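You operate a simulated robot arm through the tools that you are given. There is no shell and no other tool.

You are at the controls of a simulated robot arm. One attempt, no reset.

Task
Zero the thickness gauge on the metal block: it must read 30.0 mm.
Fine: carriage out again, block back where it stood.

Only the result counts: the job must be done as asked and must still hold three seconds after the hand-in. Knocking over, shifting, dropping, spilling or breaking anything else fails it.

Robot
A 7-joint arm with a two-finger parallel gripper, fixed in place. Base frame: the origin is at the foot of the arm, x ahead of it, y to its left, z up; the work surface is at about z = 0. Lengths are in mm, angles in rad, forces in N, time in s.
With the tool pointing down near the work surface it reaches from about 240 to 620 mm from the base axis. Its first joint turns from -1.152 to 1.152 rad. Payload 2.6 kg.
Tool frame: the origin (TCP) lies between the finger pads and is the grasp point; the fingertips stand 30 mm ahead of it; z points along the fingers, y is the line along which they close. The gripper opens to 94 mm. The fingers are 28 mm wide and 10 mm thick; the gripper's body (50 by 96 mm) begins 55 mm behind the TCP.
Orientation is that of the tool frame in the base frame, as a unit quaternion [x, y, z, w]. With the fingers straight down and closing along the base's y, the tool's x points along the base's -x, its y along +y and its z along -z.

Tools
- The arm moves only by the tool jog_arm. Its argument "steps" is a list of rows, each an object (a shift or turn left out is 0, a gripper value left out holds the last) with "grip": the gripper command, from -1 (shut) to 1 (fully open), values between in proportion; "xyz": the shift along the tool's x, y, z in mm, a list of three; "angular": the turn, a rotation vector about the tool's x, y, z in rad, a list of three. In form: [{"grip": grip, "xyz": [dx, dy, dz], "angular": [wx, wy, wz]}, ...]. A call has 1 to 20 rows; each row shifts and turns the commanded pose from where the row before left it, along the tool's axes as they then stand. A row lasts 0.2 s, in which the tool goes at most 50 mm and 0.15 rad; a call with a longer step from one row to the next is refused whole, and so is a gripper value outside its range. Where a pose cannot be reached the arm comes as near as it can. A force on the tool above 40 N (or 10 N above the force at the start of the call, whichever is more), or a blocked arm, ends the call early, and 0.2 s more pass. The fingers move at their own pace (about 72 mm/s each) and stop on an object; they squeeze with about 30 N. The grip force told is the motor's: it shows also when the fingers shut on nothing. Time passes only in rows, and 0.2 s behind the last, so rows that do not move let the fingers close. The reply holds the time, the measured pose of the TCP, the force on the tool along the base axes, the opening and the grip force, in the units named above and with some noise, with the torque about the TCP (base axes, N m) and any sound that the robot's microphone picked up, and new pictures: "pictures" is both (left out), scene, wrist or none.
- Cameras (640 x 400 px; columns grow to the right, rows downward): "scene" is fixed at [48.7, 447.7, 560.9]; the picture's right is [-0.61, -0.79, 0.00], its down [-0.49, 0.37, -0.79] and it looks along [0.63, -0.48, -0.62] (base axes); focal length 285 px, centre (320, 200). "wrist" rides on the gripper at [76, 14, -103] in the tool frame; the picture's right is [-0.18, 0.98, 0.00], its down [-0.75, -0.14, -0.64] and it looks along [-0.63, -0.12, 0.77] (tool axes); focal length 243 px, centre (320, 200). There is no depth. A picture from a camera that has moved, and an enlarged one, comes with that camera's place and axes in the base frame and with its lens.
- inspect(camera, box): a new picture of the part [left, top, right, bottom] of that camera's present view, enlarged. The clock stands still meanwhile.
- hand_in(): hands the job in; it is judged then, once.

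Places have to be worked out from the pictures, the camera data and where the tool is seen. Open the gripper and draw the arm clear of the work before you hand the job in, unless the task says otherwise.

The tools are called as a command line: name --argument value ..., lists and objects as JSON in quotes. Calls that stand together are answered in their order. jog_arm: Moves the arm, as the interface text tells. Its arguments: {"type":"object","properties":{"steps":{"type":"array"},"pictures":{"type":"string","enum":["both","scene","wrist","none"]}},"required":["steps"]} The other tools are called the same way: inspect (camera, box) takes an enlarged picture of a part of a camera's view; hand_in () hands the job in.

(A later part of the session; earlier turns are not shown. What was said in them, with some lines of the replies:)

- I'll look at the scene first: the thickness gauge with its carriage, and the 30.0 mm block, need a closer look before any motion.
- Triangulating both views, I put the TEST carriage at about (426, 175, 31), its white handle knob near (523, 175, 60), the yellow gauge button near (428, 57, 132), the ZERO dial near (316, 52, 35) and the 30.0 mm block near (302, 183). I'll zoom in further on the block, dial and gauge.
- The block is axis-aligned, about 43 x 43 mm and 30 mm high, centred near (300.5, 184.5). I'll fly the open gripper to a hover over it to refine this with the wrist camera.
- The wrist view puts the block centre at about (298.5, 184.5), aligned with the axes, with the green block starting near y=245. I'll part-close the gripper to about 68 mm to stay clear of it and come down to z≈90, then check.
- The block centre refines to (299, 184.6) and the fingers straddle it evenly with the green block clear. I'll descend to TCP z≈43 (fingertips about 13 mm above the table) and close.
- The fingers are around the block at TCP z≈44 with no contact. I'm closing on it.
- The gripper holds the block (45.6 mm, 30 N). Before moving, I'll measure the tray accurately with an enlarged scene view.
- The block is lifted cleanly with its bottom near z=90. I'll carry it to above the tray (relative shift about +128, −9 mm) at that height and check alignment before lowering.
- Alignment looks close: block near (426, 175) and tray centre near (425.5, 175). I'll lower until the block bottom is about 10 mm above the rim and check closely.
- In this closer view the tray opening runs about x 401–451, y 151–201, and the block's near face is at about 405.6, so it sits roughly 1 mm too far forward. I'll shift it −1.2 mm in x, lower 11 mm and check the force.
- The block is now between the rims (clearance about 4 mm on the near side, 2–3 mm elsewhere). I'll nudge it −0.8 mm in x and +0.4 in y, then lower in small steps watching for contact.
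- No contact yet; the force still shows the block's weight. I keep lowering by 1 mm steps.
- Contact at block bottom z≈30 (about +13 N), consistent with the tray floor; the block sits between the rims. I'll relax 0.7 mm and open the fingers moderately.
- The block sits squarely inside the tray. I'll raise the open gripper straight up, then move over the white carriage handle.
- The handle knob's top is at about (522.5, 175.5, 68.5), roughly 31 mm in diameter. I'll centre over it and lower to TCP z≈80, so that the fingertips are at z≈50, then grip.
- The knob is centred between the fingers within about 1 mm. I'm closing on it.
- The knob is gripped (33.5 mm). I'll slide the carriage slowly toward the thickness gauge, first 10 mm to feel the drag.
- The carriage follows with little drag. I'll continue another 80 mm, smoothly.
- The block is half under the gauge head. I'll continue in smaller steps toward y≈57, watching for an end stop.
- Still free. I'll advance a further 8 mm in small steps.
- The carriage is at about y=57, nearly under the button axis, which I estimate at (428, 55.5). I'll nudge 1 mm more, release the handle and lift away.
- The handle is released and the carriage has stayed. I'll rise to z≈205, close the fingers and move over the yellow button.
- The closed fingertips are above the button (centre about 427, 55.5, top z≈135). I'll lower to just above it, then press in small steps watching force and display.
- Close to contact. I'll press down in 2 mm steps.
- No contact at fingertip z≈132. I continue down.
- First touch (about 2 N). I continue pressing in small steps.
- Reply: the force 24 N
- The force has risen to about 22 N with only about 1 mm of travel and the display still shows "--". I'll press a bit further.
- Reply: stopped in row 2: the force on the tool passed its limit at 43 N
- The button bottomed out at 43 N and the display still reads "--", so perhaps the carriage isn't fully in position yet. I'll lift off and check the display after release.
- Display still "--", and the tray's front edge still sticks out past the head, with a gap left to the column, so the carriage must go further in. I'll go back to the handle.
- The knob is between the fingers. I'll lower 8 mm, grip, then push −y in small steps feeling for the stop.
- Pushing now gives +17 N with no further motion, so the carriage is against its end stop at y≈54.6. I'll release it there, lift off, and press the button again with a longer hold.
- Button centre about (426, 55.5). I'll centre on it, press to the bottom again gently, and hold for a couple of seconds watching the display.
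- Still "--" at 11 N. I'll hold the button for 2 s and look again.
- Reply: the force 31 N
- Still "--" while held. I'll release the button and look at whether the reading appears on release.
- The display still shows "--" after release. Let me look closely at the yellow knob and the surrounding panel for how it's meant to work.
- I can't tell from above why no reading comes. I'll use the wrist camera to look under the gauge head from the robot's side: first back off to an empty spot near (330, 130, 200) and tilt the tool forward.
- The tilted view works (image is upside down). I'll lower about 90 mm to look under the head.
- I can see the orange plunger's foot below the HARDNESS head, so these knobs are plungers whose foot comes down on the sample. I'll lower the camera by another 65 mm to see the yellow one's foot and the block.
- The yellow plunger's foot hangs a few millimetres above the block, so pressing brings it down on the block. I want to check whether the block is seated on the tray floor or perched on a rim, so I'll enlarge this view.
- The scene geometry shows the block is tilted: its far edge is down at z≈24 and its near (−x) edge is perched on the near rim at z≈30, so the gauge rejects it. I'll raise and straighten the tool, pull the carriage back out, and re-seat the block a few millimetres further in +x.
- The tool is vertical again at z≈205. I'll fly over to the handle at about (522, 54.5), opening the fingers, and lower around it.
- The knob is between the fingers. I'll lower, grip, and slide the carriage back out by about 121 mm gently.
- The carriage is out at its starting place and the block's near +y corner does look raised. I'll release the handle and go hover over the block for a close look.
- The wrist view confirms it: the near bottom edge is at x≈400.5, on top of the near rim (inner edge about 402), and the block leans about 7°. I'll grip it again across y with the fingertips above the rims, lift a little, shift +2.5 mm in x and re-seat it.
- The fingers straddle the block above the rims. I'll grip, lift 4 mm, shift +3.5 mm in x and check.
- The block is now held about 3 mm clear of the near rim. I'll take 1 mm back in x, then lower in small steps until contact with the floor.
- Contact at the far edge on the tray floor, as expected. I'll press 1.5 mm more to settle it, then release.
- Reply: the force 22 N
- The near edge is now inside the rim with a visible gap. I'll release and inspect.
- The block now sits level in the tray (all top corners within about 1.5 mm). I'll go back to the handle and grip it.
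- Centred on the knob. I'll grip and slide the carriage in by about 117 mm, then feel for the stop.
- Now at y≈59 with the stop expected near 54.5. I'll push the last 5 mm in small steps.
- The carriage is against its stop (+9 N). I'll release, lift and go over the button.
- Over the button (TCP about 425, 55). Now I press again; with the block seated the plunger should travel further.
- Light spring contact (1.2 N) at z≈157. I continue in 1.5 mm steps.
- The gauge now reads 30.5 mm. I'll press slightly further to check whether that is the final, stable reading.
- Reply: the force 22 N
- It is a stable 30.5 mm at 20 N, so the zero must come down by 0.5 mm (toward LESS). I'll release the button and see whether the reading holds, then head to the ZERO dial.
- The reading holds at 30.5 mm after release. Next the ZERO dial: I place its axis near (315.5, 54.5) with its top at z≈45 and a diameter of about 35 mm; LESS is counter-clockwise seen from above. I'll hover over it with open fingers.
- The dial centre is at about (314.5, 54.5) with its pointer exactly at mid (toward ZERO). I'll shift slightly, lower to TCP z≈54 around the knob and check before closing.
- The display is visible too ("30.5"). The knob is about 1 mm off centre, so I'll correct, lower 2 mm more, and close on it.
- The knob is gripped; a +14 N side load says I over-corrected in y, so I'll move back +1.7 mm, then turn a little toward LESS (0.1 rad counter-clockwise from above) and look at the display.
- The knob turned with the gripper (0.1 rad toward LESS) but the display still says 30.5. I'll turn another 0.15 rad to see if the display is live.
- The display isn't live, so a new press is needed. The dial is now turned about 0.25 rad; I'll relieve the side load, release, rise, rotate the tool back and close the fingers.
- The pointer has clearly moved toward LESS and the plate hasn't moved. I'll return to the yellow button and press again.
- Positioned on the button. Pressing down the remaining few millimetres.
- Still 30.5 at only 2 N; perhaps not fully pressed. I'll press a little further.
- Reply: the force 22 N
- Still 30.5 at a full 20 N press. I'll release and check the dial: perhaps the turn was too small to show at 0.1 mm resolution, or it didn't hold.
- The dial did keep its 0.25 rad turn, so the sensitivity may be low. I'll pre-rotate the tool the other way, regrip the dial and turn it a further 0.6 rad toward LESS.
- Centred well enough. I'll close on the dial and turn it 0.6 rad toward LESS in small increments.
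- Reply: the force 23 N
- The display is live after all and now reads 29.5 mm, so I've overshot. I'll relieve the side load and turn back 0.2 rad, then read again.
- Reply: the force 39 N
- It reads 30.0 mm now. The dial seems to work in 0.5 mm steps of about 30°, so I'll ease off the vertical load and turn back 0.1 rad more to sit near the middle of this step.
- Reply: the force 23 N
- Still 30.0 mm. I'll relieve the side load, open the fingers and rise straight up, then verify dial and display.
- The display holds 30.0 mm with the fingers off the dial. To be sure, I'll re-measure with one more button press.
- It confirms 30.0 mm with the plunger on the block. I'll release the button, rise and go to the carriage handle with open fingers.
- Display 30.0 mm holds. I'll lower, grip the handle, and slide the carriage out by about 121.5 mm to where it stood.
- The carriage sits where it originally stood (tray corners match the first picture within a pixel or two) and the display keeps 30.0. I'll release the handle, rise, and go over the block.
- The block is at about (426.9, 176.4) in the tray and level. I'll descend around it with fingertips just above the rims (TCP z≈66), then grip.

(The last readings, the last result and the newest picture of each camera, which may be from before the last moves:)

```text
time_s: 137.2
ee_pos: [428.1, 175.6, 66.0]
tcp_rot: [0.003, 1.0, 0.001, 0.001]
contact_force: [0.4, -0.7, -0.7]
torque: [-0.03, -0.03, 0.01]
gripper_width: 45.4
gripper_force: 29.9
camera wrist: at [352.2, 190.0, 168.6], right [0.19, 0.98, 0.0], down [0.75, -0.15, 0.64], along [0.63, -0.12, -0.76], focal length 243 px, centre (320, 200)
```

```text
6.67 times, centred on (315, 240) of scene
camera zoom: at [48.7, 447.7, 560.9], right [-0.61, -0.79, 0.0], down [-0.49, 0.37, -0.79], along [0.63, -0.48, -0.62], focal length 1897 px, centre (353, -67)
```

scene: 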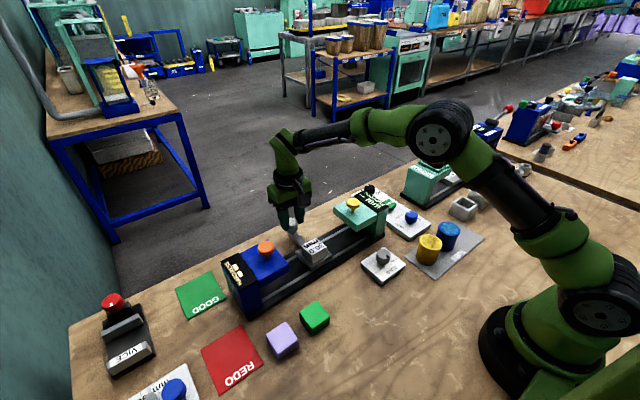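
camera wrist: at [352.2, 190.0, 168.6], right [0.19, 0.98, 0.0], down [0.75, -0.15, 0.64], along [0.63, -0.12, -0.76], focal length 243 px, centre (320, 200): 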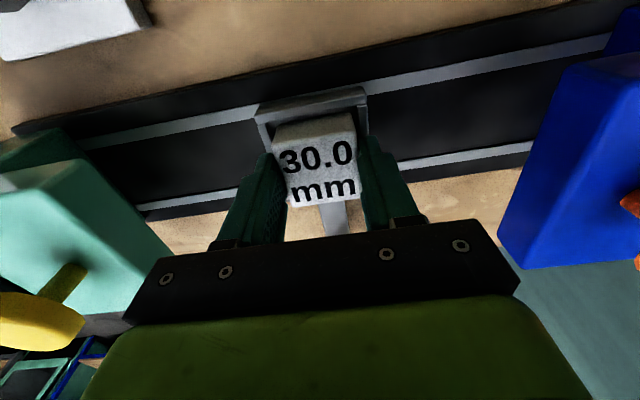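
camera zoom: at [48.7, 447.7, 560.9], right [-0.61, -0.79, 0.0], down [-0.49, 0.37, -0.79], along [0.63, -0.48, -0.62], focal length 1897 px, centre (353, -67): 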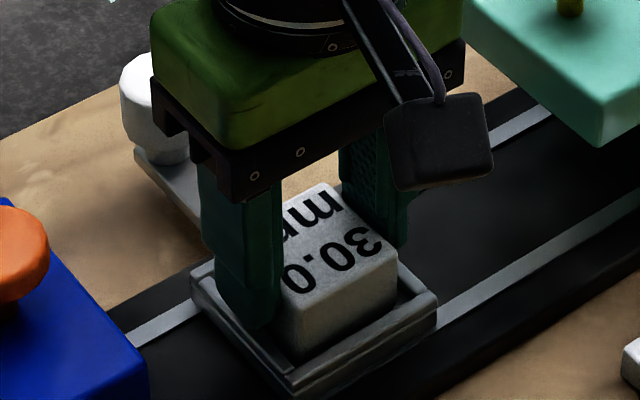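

The block is gripped. I'll lift it straight out of the tray and carry it back over its original spot (shift −128, +8.4 mm).

jog_arm --steps '[{"grip": -1, "xyz": [0, 0, -3]}, {"xyz": [0, 0, -7]}, {"xyz": [0, 0, -15]}, {"xyz": [0, 0, -20]}, {"xyz": [0, 0, -17]}, {"xyz": [0, 0, -8]}, {"xyz": [10, 0.5, 0]}, {"xyz": [20, 1.5, 0]}, {"xyz": [25, 1.5, 0]}, {"xyz": [25, 1.5, 0]}, {"xyz": [25, 1.5, 0]}, {"xyz": [15, 1.4, 0]}, {"xyz": [8, 0.5, 0]}, {"xyz": [0, 0, 0]}, {"xyz": [0, 0, 0]}]'

inspect --camera "scene" --box '[290, 220, 390, 300]'

```text
time_s: 140.4
ee_pos: [300.3, 185.8, 135.2]
tcp_rot: [0.002, 1.0, 0.001, 0.001]
contact_force: [-0.3, -0.1, -1.6]
torque: [0.0, -0.01, 0.01]
gripper_width: 45.3
gripper_force: 29.6
camera wrist: at [222.9, 199.1, 237.9], right [0.19, 0.98, 0.0], down [0.75, -0.15, 0.64], along [0.63, -0.12, -0.76], focal length 243 px, centre (320, 200)
```

scene: 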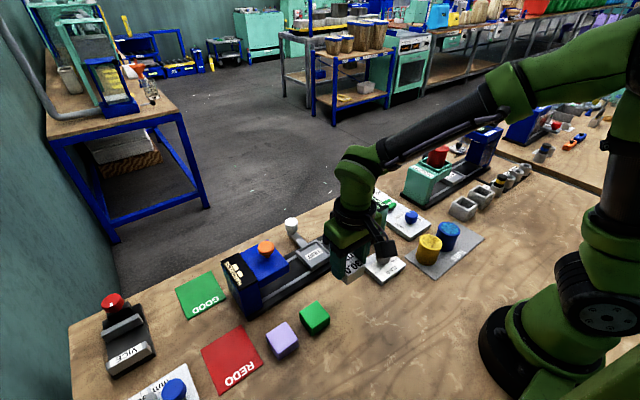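
wrist: 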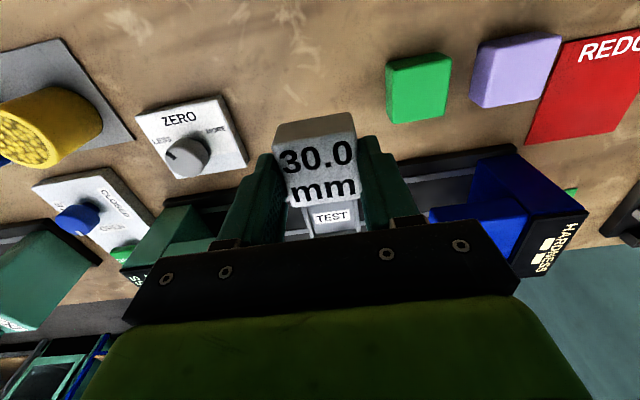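

```text
5.00 times, centred on (340, 260) of scene
camera zoom: at [48.7, 447.7, 560.9], right [-0.61, -0.79, 0.0], down [-0.49, 0.37, -0.79], along [0.63, -0.48, -0.62], focal length 1423 px, centre (220, -100)
```

zoom: 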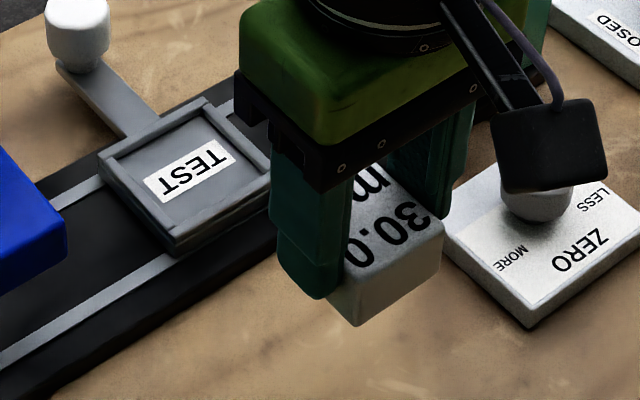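

Position matches the first lift picture closely. I'll lower toward the table, leaving the last few millimetres for small steps.

jog_arm --steps '[{"grip": -1, "xyz": [0.5, -0.5, 15]}, {"xyz": [0, 0, 25]}, {"xyz": [0, 0, 25]}, {"xyz": [0, 0, 15]}, {"xyz": [0, 0, 7]}, {"xyz": [0, 0, 2]}, {"xyz": [0, 0, 0]}]' --pictures "none"

inspect --camera "scene" --box '[320, 270, 376, 320]'

```text
time_s: 142.0
ee_pos: [300.2, 184.7, 46.7]
tcp_rot: [0.003, 1.0, 0.001, 0.001]
contact_force: [-0.7, -0.3, -1.9]
torque: [0.0, 0.02, 0.0]
gripper_width: 45.5
gripper_force: 30.4
```

```text
8.00 times, centred on (348, 295) of scene
camera zoom: at [48.7, 447.7, 560.9], right [-0.61, -0.79, 0.0], down [-0.49, 0.37, -0.79], along [0.63, -0.48, -0.62], focal length 2277 px, centre (96, -560)
```

zoom: 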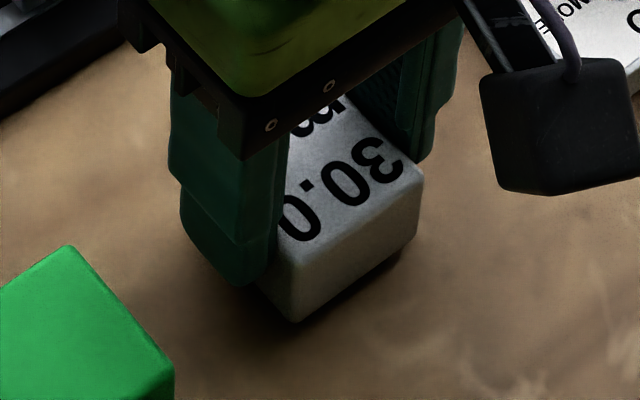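

The block's corner is about 4.5 mm above its original place and laterally matches. I'll lower the rest in small steps until contact.

jog_arm --steps '[{"grip": -1, "xyz": [0, 0, 1.5]}, {"xyz": [0, 0, 1.5]}, {"xyz": [0, 0, 1]}, {"xyz": [0, 0, 0]}]' --pictures "none"

inspect --camera "scene" --box '[320, 270, 376, 320]'

```text
time_s: 143.0
ee_pos: [300.1, 183.5, 43.5]
tcp_rot: [0.003, 1.0, 0.001, 0.001]
contact_force: [0.3, -0.1, -2.2]
torque: [-0.04, 0.02, -0.04]
gripper_width: 45.7
gripper_force: 29.7
```

```text
8.00 times, centred on (348, 295) of scene
camera zoom: at [48.7, 447.7, 560.9], right [-0.61, -0.79, 0.0], down [-0.49, 0.37, -0.79], along [0.63, -0.48, -0.62], focal length 2277 px, centre (96, -560)
```

zoom: 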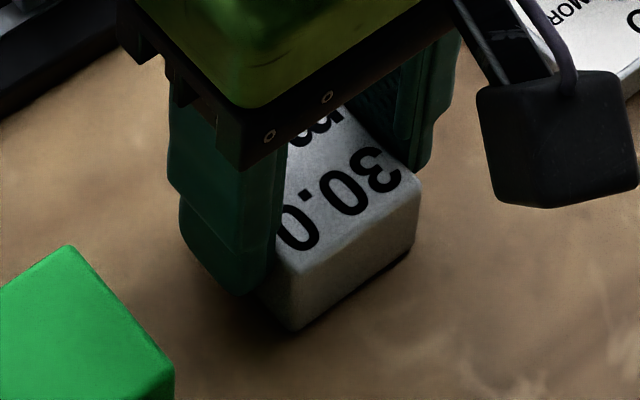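

Nearly down, still hanging free. I'll lower another 1–2 mm to contact.

jog_arm --steps '[{"grip": -1, "xyz": [0, 0, 0.8]}, {"xyz": [0, 0, 0.7]}, {"xyz": [0, 0, 0]}]' --pictures "none"

```text
time_s: 143.8
ee_pos: [300.0, 185.1, 43.4]
tcp_rot: [0.002, 1.0, 0.001, 0.002]
contact_force: [-7.2, -5.2, 21.5]
torque: [-0.22, 0.3, 0.01]
gripper_width: 45.2
gripper_force: 29.9
```

Contact with the table (about 21 N). I'll ease up 0.8 mm, then open the fingers moderately, keeping clear of the green block.

jog_arm --steps '[{"grip": -1, "xyz": [0, 0, -0.8]}, {"grip": -1}, {"grip": 0.2}, {"grip": 0.2}, {"grip": 0.2}]' --pictures "none"

inspect --camera "scene" --box '[320, 270, 376, 320]'

```text
time_s: 145.0
ee_pos: [299.7, 184.1, 41.6]
tcp_rot: [0.003, 1.0, 0.001, 0.002]
contact_force: [-0.1, 0.9, -0.9]
torque: [-0.02, 0.03, 0.03]
gripper_width: 56.5
gripper_force: 0.2
```

```text
8.00 times, centred on (348, 295) of scene
camera zoom: at [48.7, 447.7, 560.9], right [-0.61, -0.79, 0.0], down [-0.49, 0.37, -0.79], along [0.63, -0.48, -0.62], focal length 2277 px, centre (96, -560)
```

zoom: 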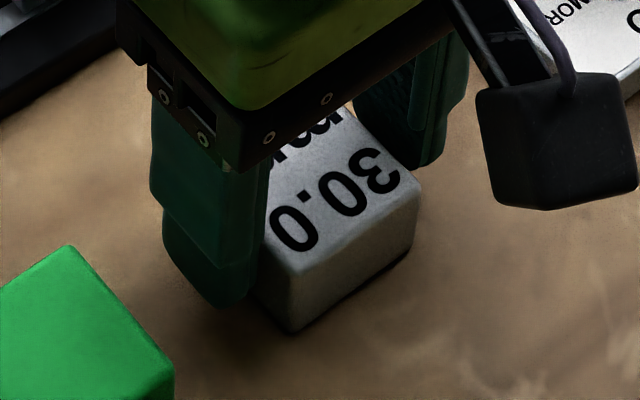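

The block is released on the table. I'll rise straight up and compare its place with the first picture.

jog_arm --steps '[{"grip": 0.2, "xyz": [0, 0, -5]}, {"xyz": [0, 0, -15]}, {"xyz": [0, 0, -25]}, {"xyz": [0, 0, -30]}, {"xyz": [0, 0, -35]}, {"xyz": [0, 0, -35]}, {"xyz": [0, 0, -30]}, {"xyz": [0, 0, -20]}, {"xyz": [0, 0, 0]}]'

inspect --camera "scene" --box '[320, 270, 376, 320]'

inspect --camera "scene" --box '[270, 210, 350, 275]'

inspect --camera "wrist" --box '[270, 50, 370, 130]'

```text
time_s: 147.0
ee_pos: [298.7, 183.7, 239.1]
tcp_rot: [0.003, 1.0, 0.001, 0.003]
contact_force: [1.0, 0.3, 0.2]
torque: [-0.02, -0.02, -0.01]
gripper_width: 56.6
gripper_force: 0.0
camera wrist: at [222.2, 198.2, 340.6], right [0.19, 0.98, 0.0], down [0.75, -0.15, 0.65], along [0.63, -0.12, -0.76], focal length 243 px, centre (320, 200)
```

scene: 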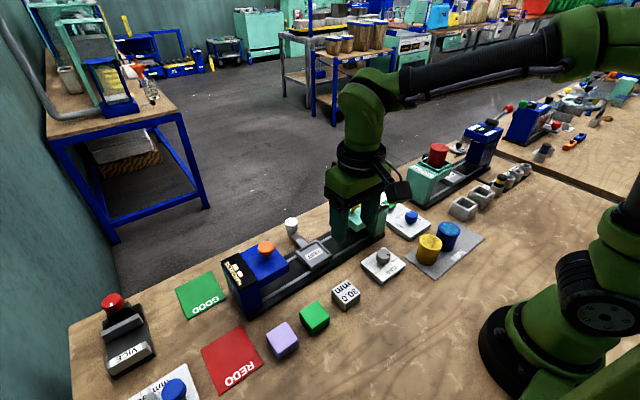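
wrist: 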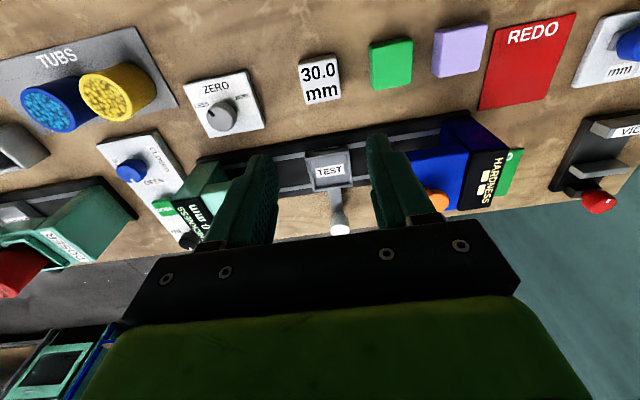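

```text
8.00 times, centred on (348, 295) of scene
camera zoom: at [48.7, 447.6, 560.9], right [-0.61, -0.79, 0.0], down [-0.49, 0.37, -0.79], along [0.63, -0.48, -0.62], focal length 2277 px, centre (96, -560)
```

zoom: 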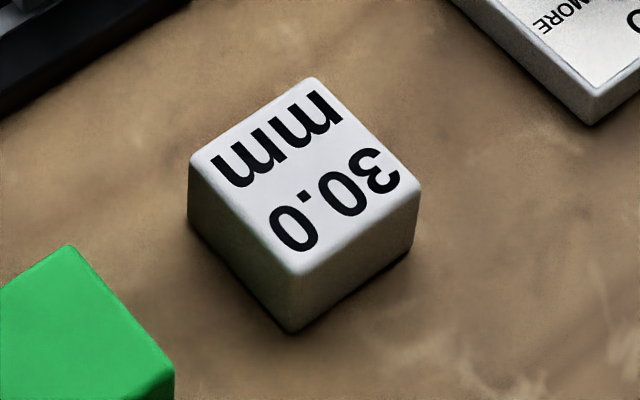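

```text
6.15 times, centred on (310, 242) of scene
camera zoom: at [48.7, 447.6, 560.9], right [-0.61, -0.79, 0.0], down [-0.49, 0.37, -0.79], along [0.63, -0.48, -0.62], focal length 1751 px, centre (382, -62)
```

zoom: 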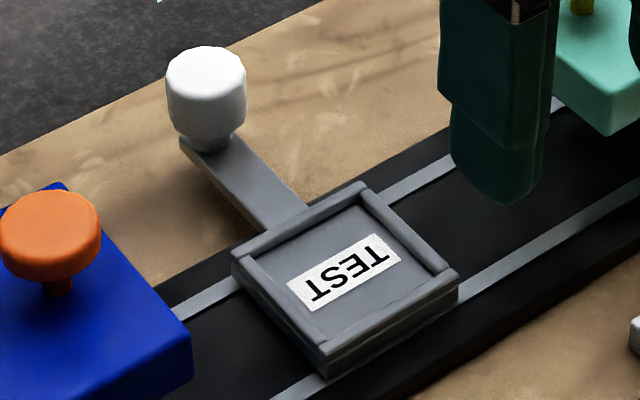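

```text
5.00 times, centred on (320, 90) of wrist
camera zoom: at [222.2, 198.2, 340.6], right [0.19, 0.98, 0.0], down [0.75, -0.15, 0.65], along [0.63, -0.12, -0.76], focal length 1213 px, centre (320, 750)
```

zoom: 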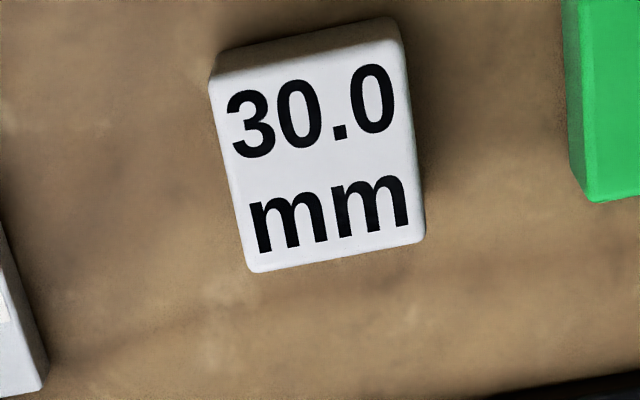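

The block is back within about 1 mm of where it stood, and the carriage matches its original picture. I'll open the gripper, move the arm up and away to the starting pose, and check the display once more.

jog_arm --steps '[{"grip": 1, "xyz": [0, 0, -20]}, {"xyz": [-5, -5, -25]}, {"xyz": [-15, -15, -25]}, {"xyz": [-25, -25, -20]}, {"xyz": [-25, -25, -15]}, {"xyz": [-25, -25, -5]}, {"xyz": [-20, -20, 0]}, {"xyz": [-9, -10, 0]}, {"xyz": [0, 0, 0]}, {"xyz": [0, 0, 0]}]'

inspect --camera "scene" --box '[325, 180, 405, 240]'

inspect --camera "scene" --box '[356, 240, 412, 285]'

inspect --camera "scene" --box '[200, 160, 440, 310]'

```text
time_s: 149.2
ee_pos: [423.1, 59.1, 348.4]
tcp_rot: [0.003, 1.0, 0.001, 0.002]
contact_force: [-0.5, 0.0, -0.4]
torque: [0.02, 0.0, 0.03]
gripper_width: 93.8
gripper_force: 0.1
camera wrist: at [346.4, 72.9, 449.7], right [0.19, 0.98, 0.0], down [0.75, -0.15, 0.65], along [0.63, -0.12, -0.76], focal length 243 px, centre (320, 200)
```

scene: 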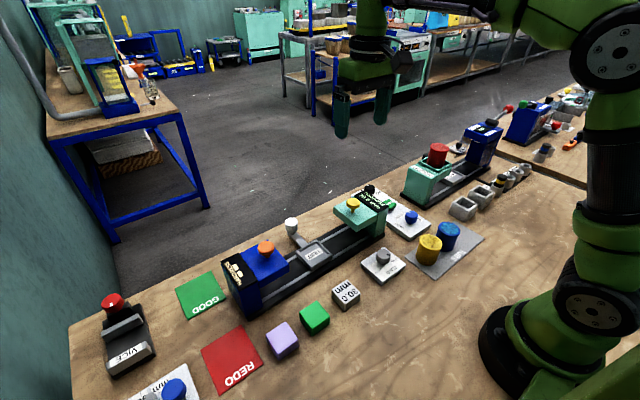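
wrist: 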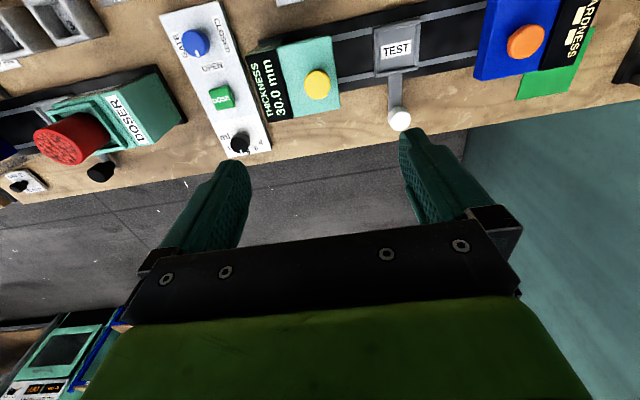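

```text
6.67 times, centred on (365, 210) of scene
camera zoom: at [48.7, 447.6, 560.9], right [-0.61, -0.79, 0.0], down [-0.49, 0.37, -0.79], along [0.63, -0.48, -0.62], focal length 1897 px, centre (20, 133)
```

zoom: 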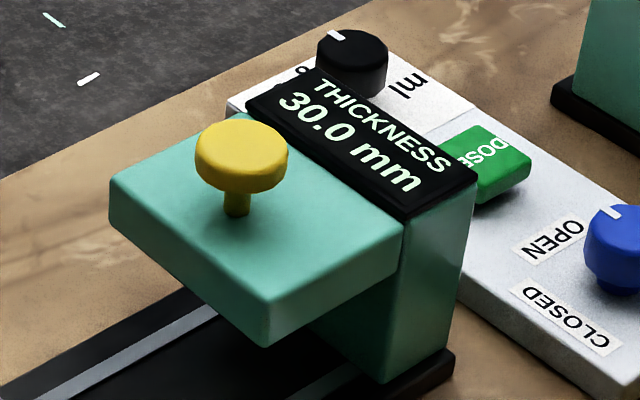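

```text
8.89 times, centred on (384, 262) of scene
camera zoom: at [48.7, 447.6, 560.9], right [-0.61, -0.79, 0.0], down [-0.49, 0.37, -0.79], along [0.63, -0.48, -0.62], focal length 2530 px, centre (-249, -356)
```

zoom: 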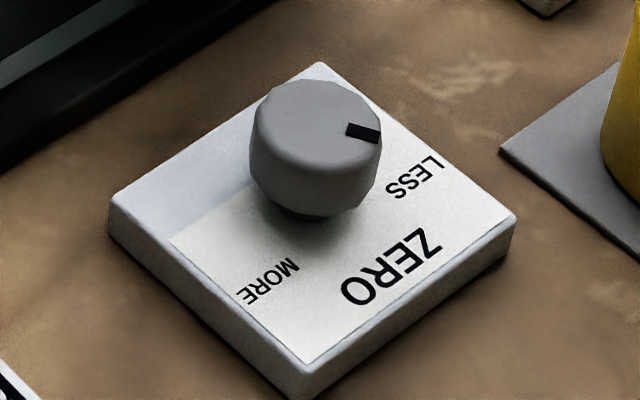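

```text
2.67 times, centred on (320, 235) of scene
camera zoom: at [48.7, 447.6, 560.9], right [-0.61, -0.79, 0.0], down [-0.49, 0.37, -0.79], along [0.63, -0.48, -0.62], focal length 759 px, centre (320, 107)
```

zoom: 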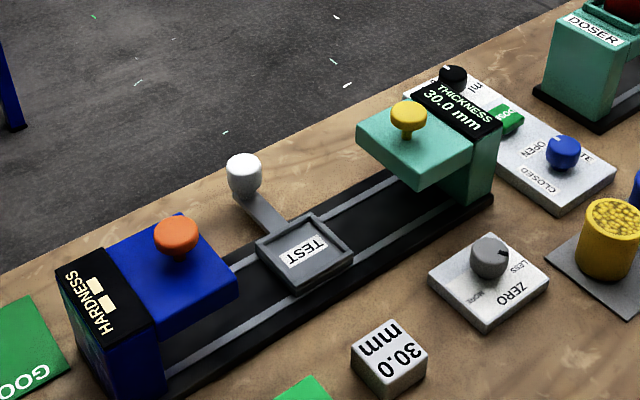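

The gauge reads 30.0 mm, the carriage is out and empty where it stood, the block is back in its place, nothing else has moved, and the arm is clear with the gripper open. I'm handing the job in.

hand_in

```text
The job is handed in.
```

The thickness gauge now reads 30.0 mm on the metal block, and I handed the job in with that reading still showing. It first read 30.5 mm. I turned the ZERO dial toward LESS until it showed 30.0 mm, and a second measurement on the block also gave 30.0 mm.

- **Carriage:** it is out again, empty, and matches its starting position in the pictures.
- **Block:** it is back where it stood, to within about 1 mm.
- **Arm:** the gripper is open and the arm is back at its starting pose, clear of the work.

My first placement left the block perched on the tray's near rim, so the gauge gave no reading. During those presses the force on the yellow button briefly reached 43 N and ended the call. I saw no damage, and reseating the block fixed the reading. In the final pictures nothing else on the bench appears to have moved.
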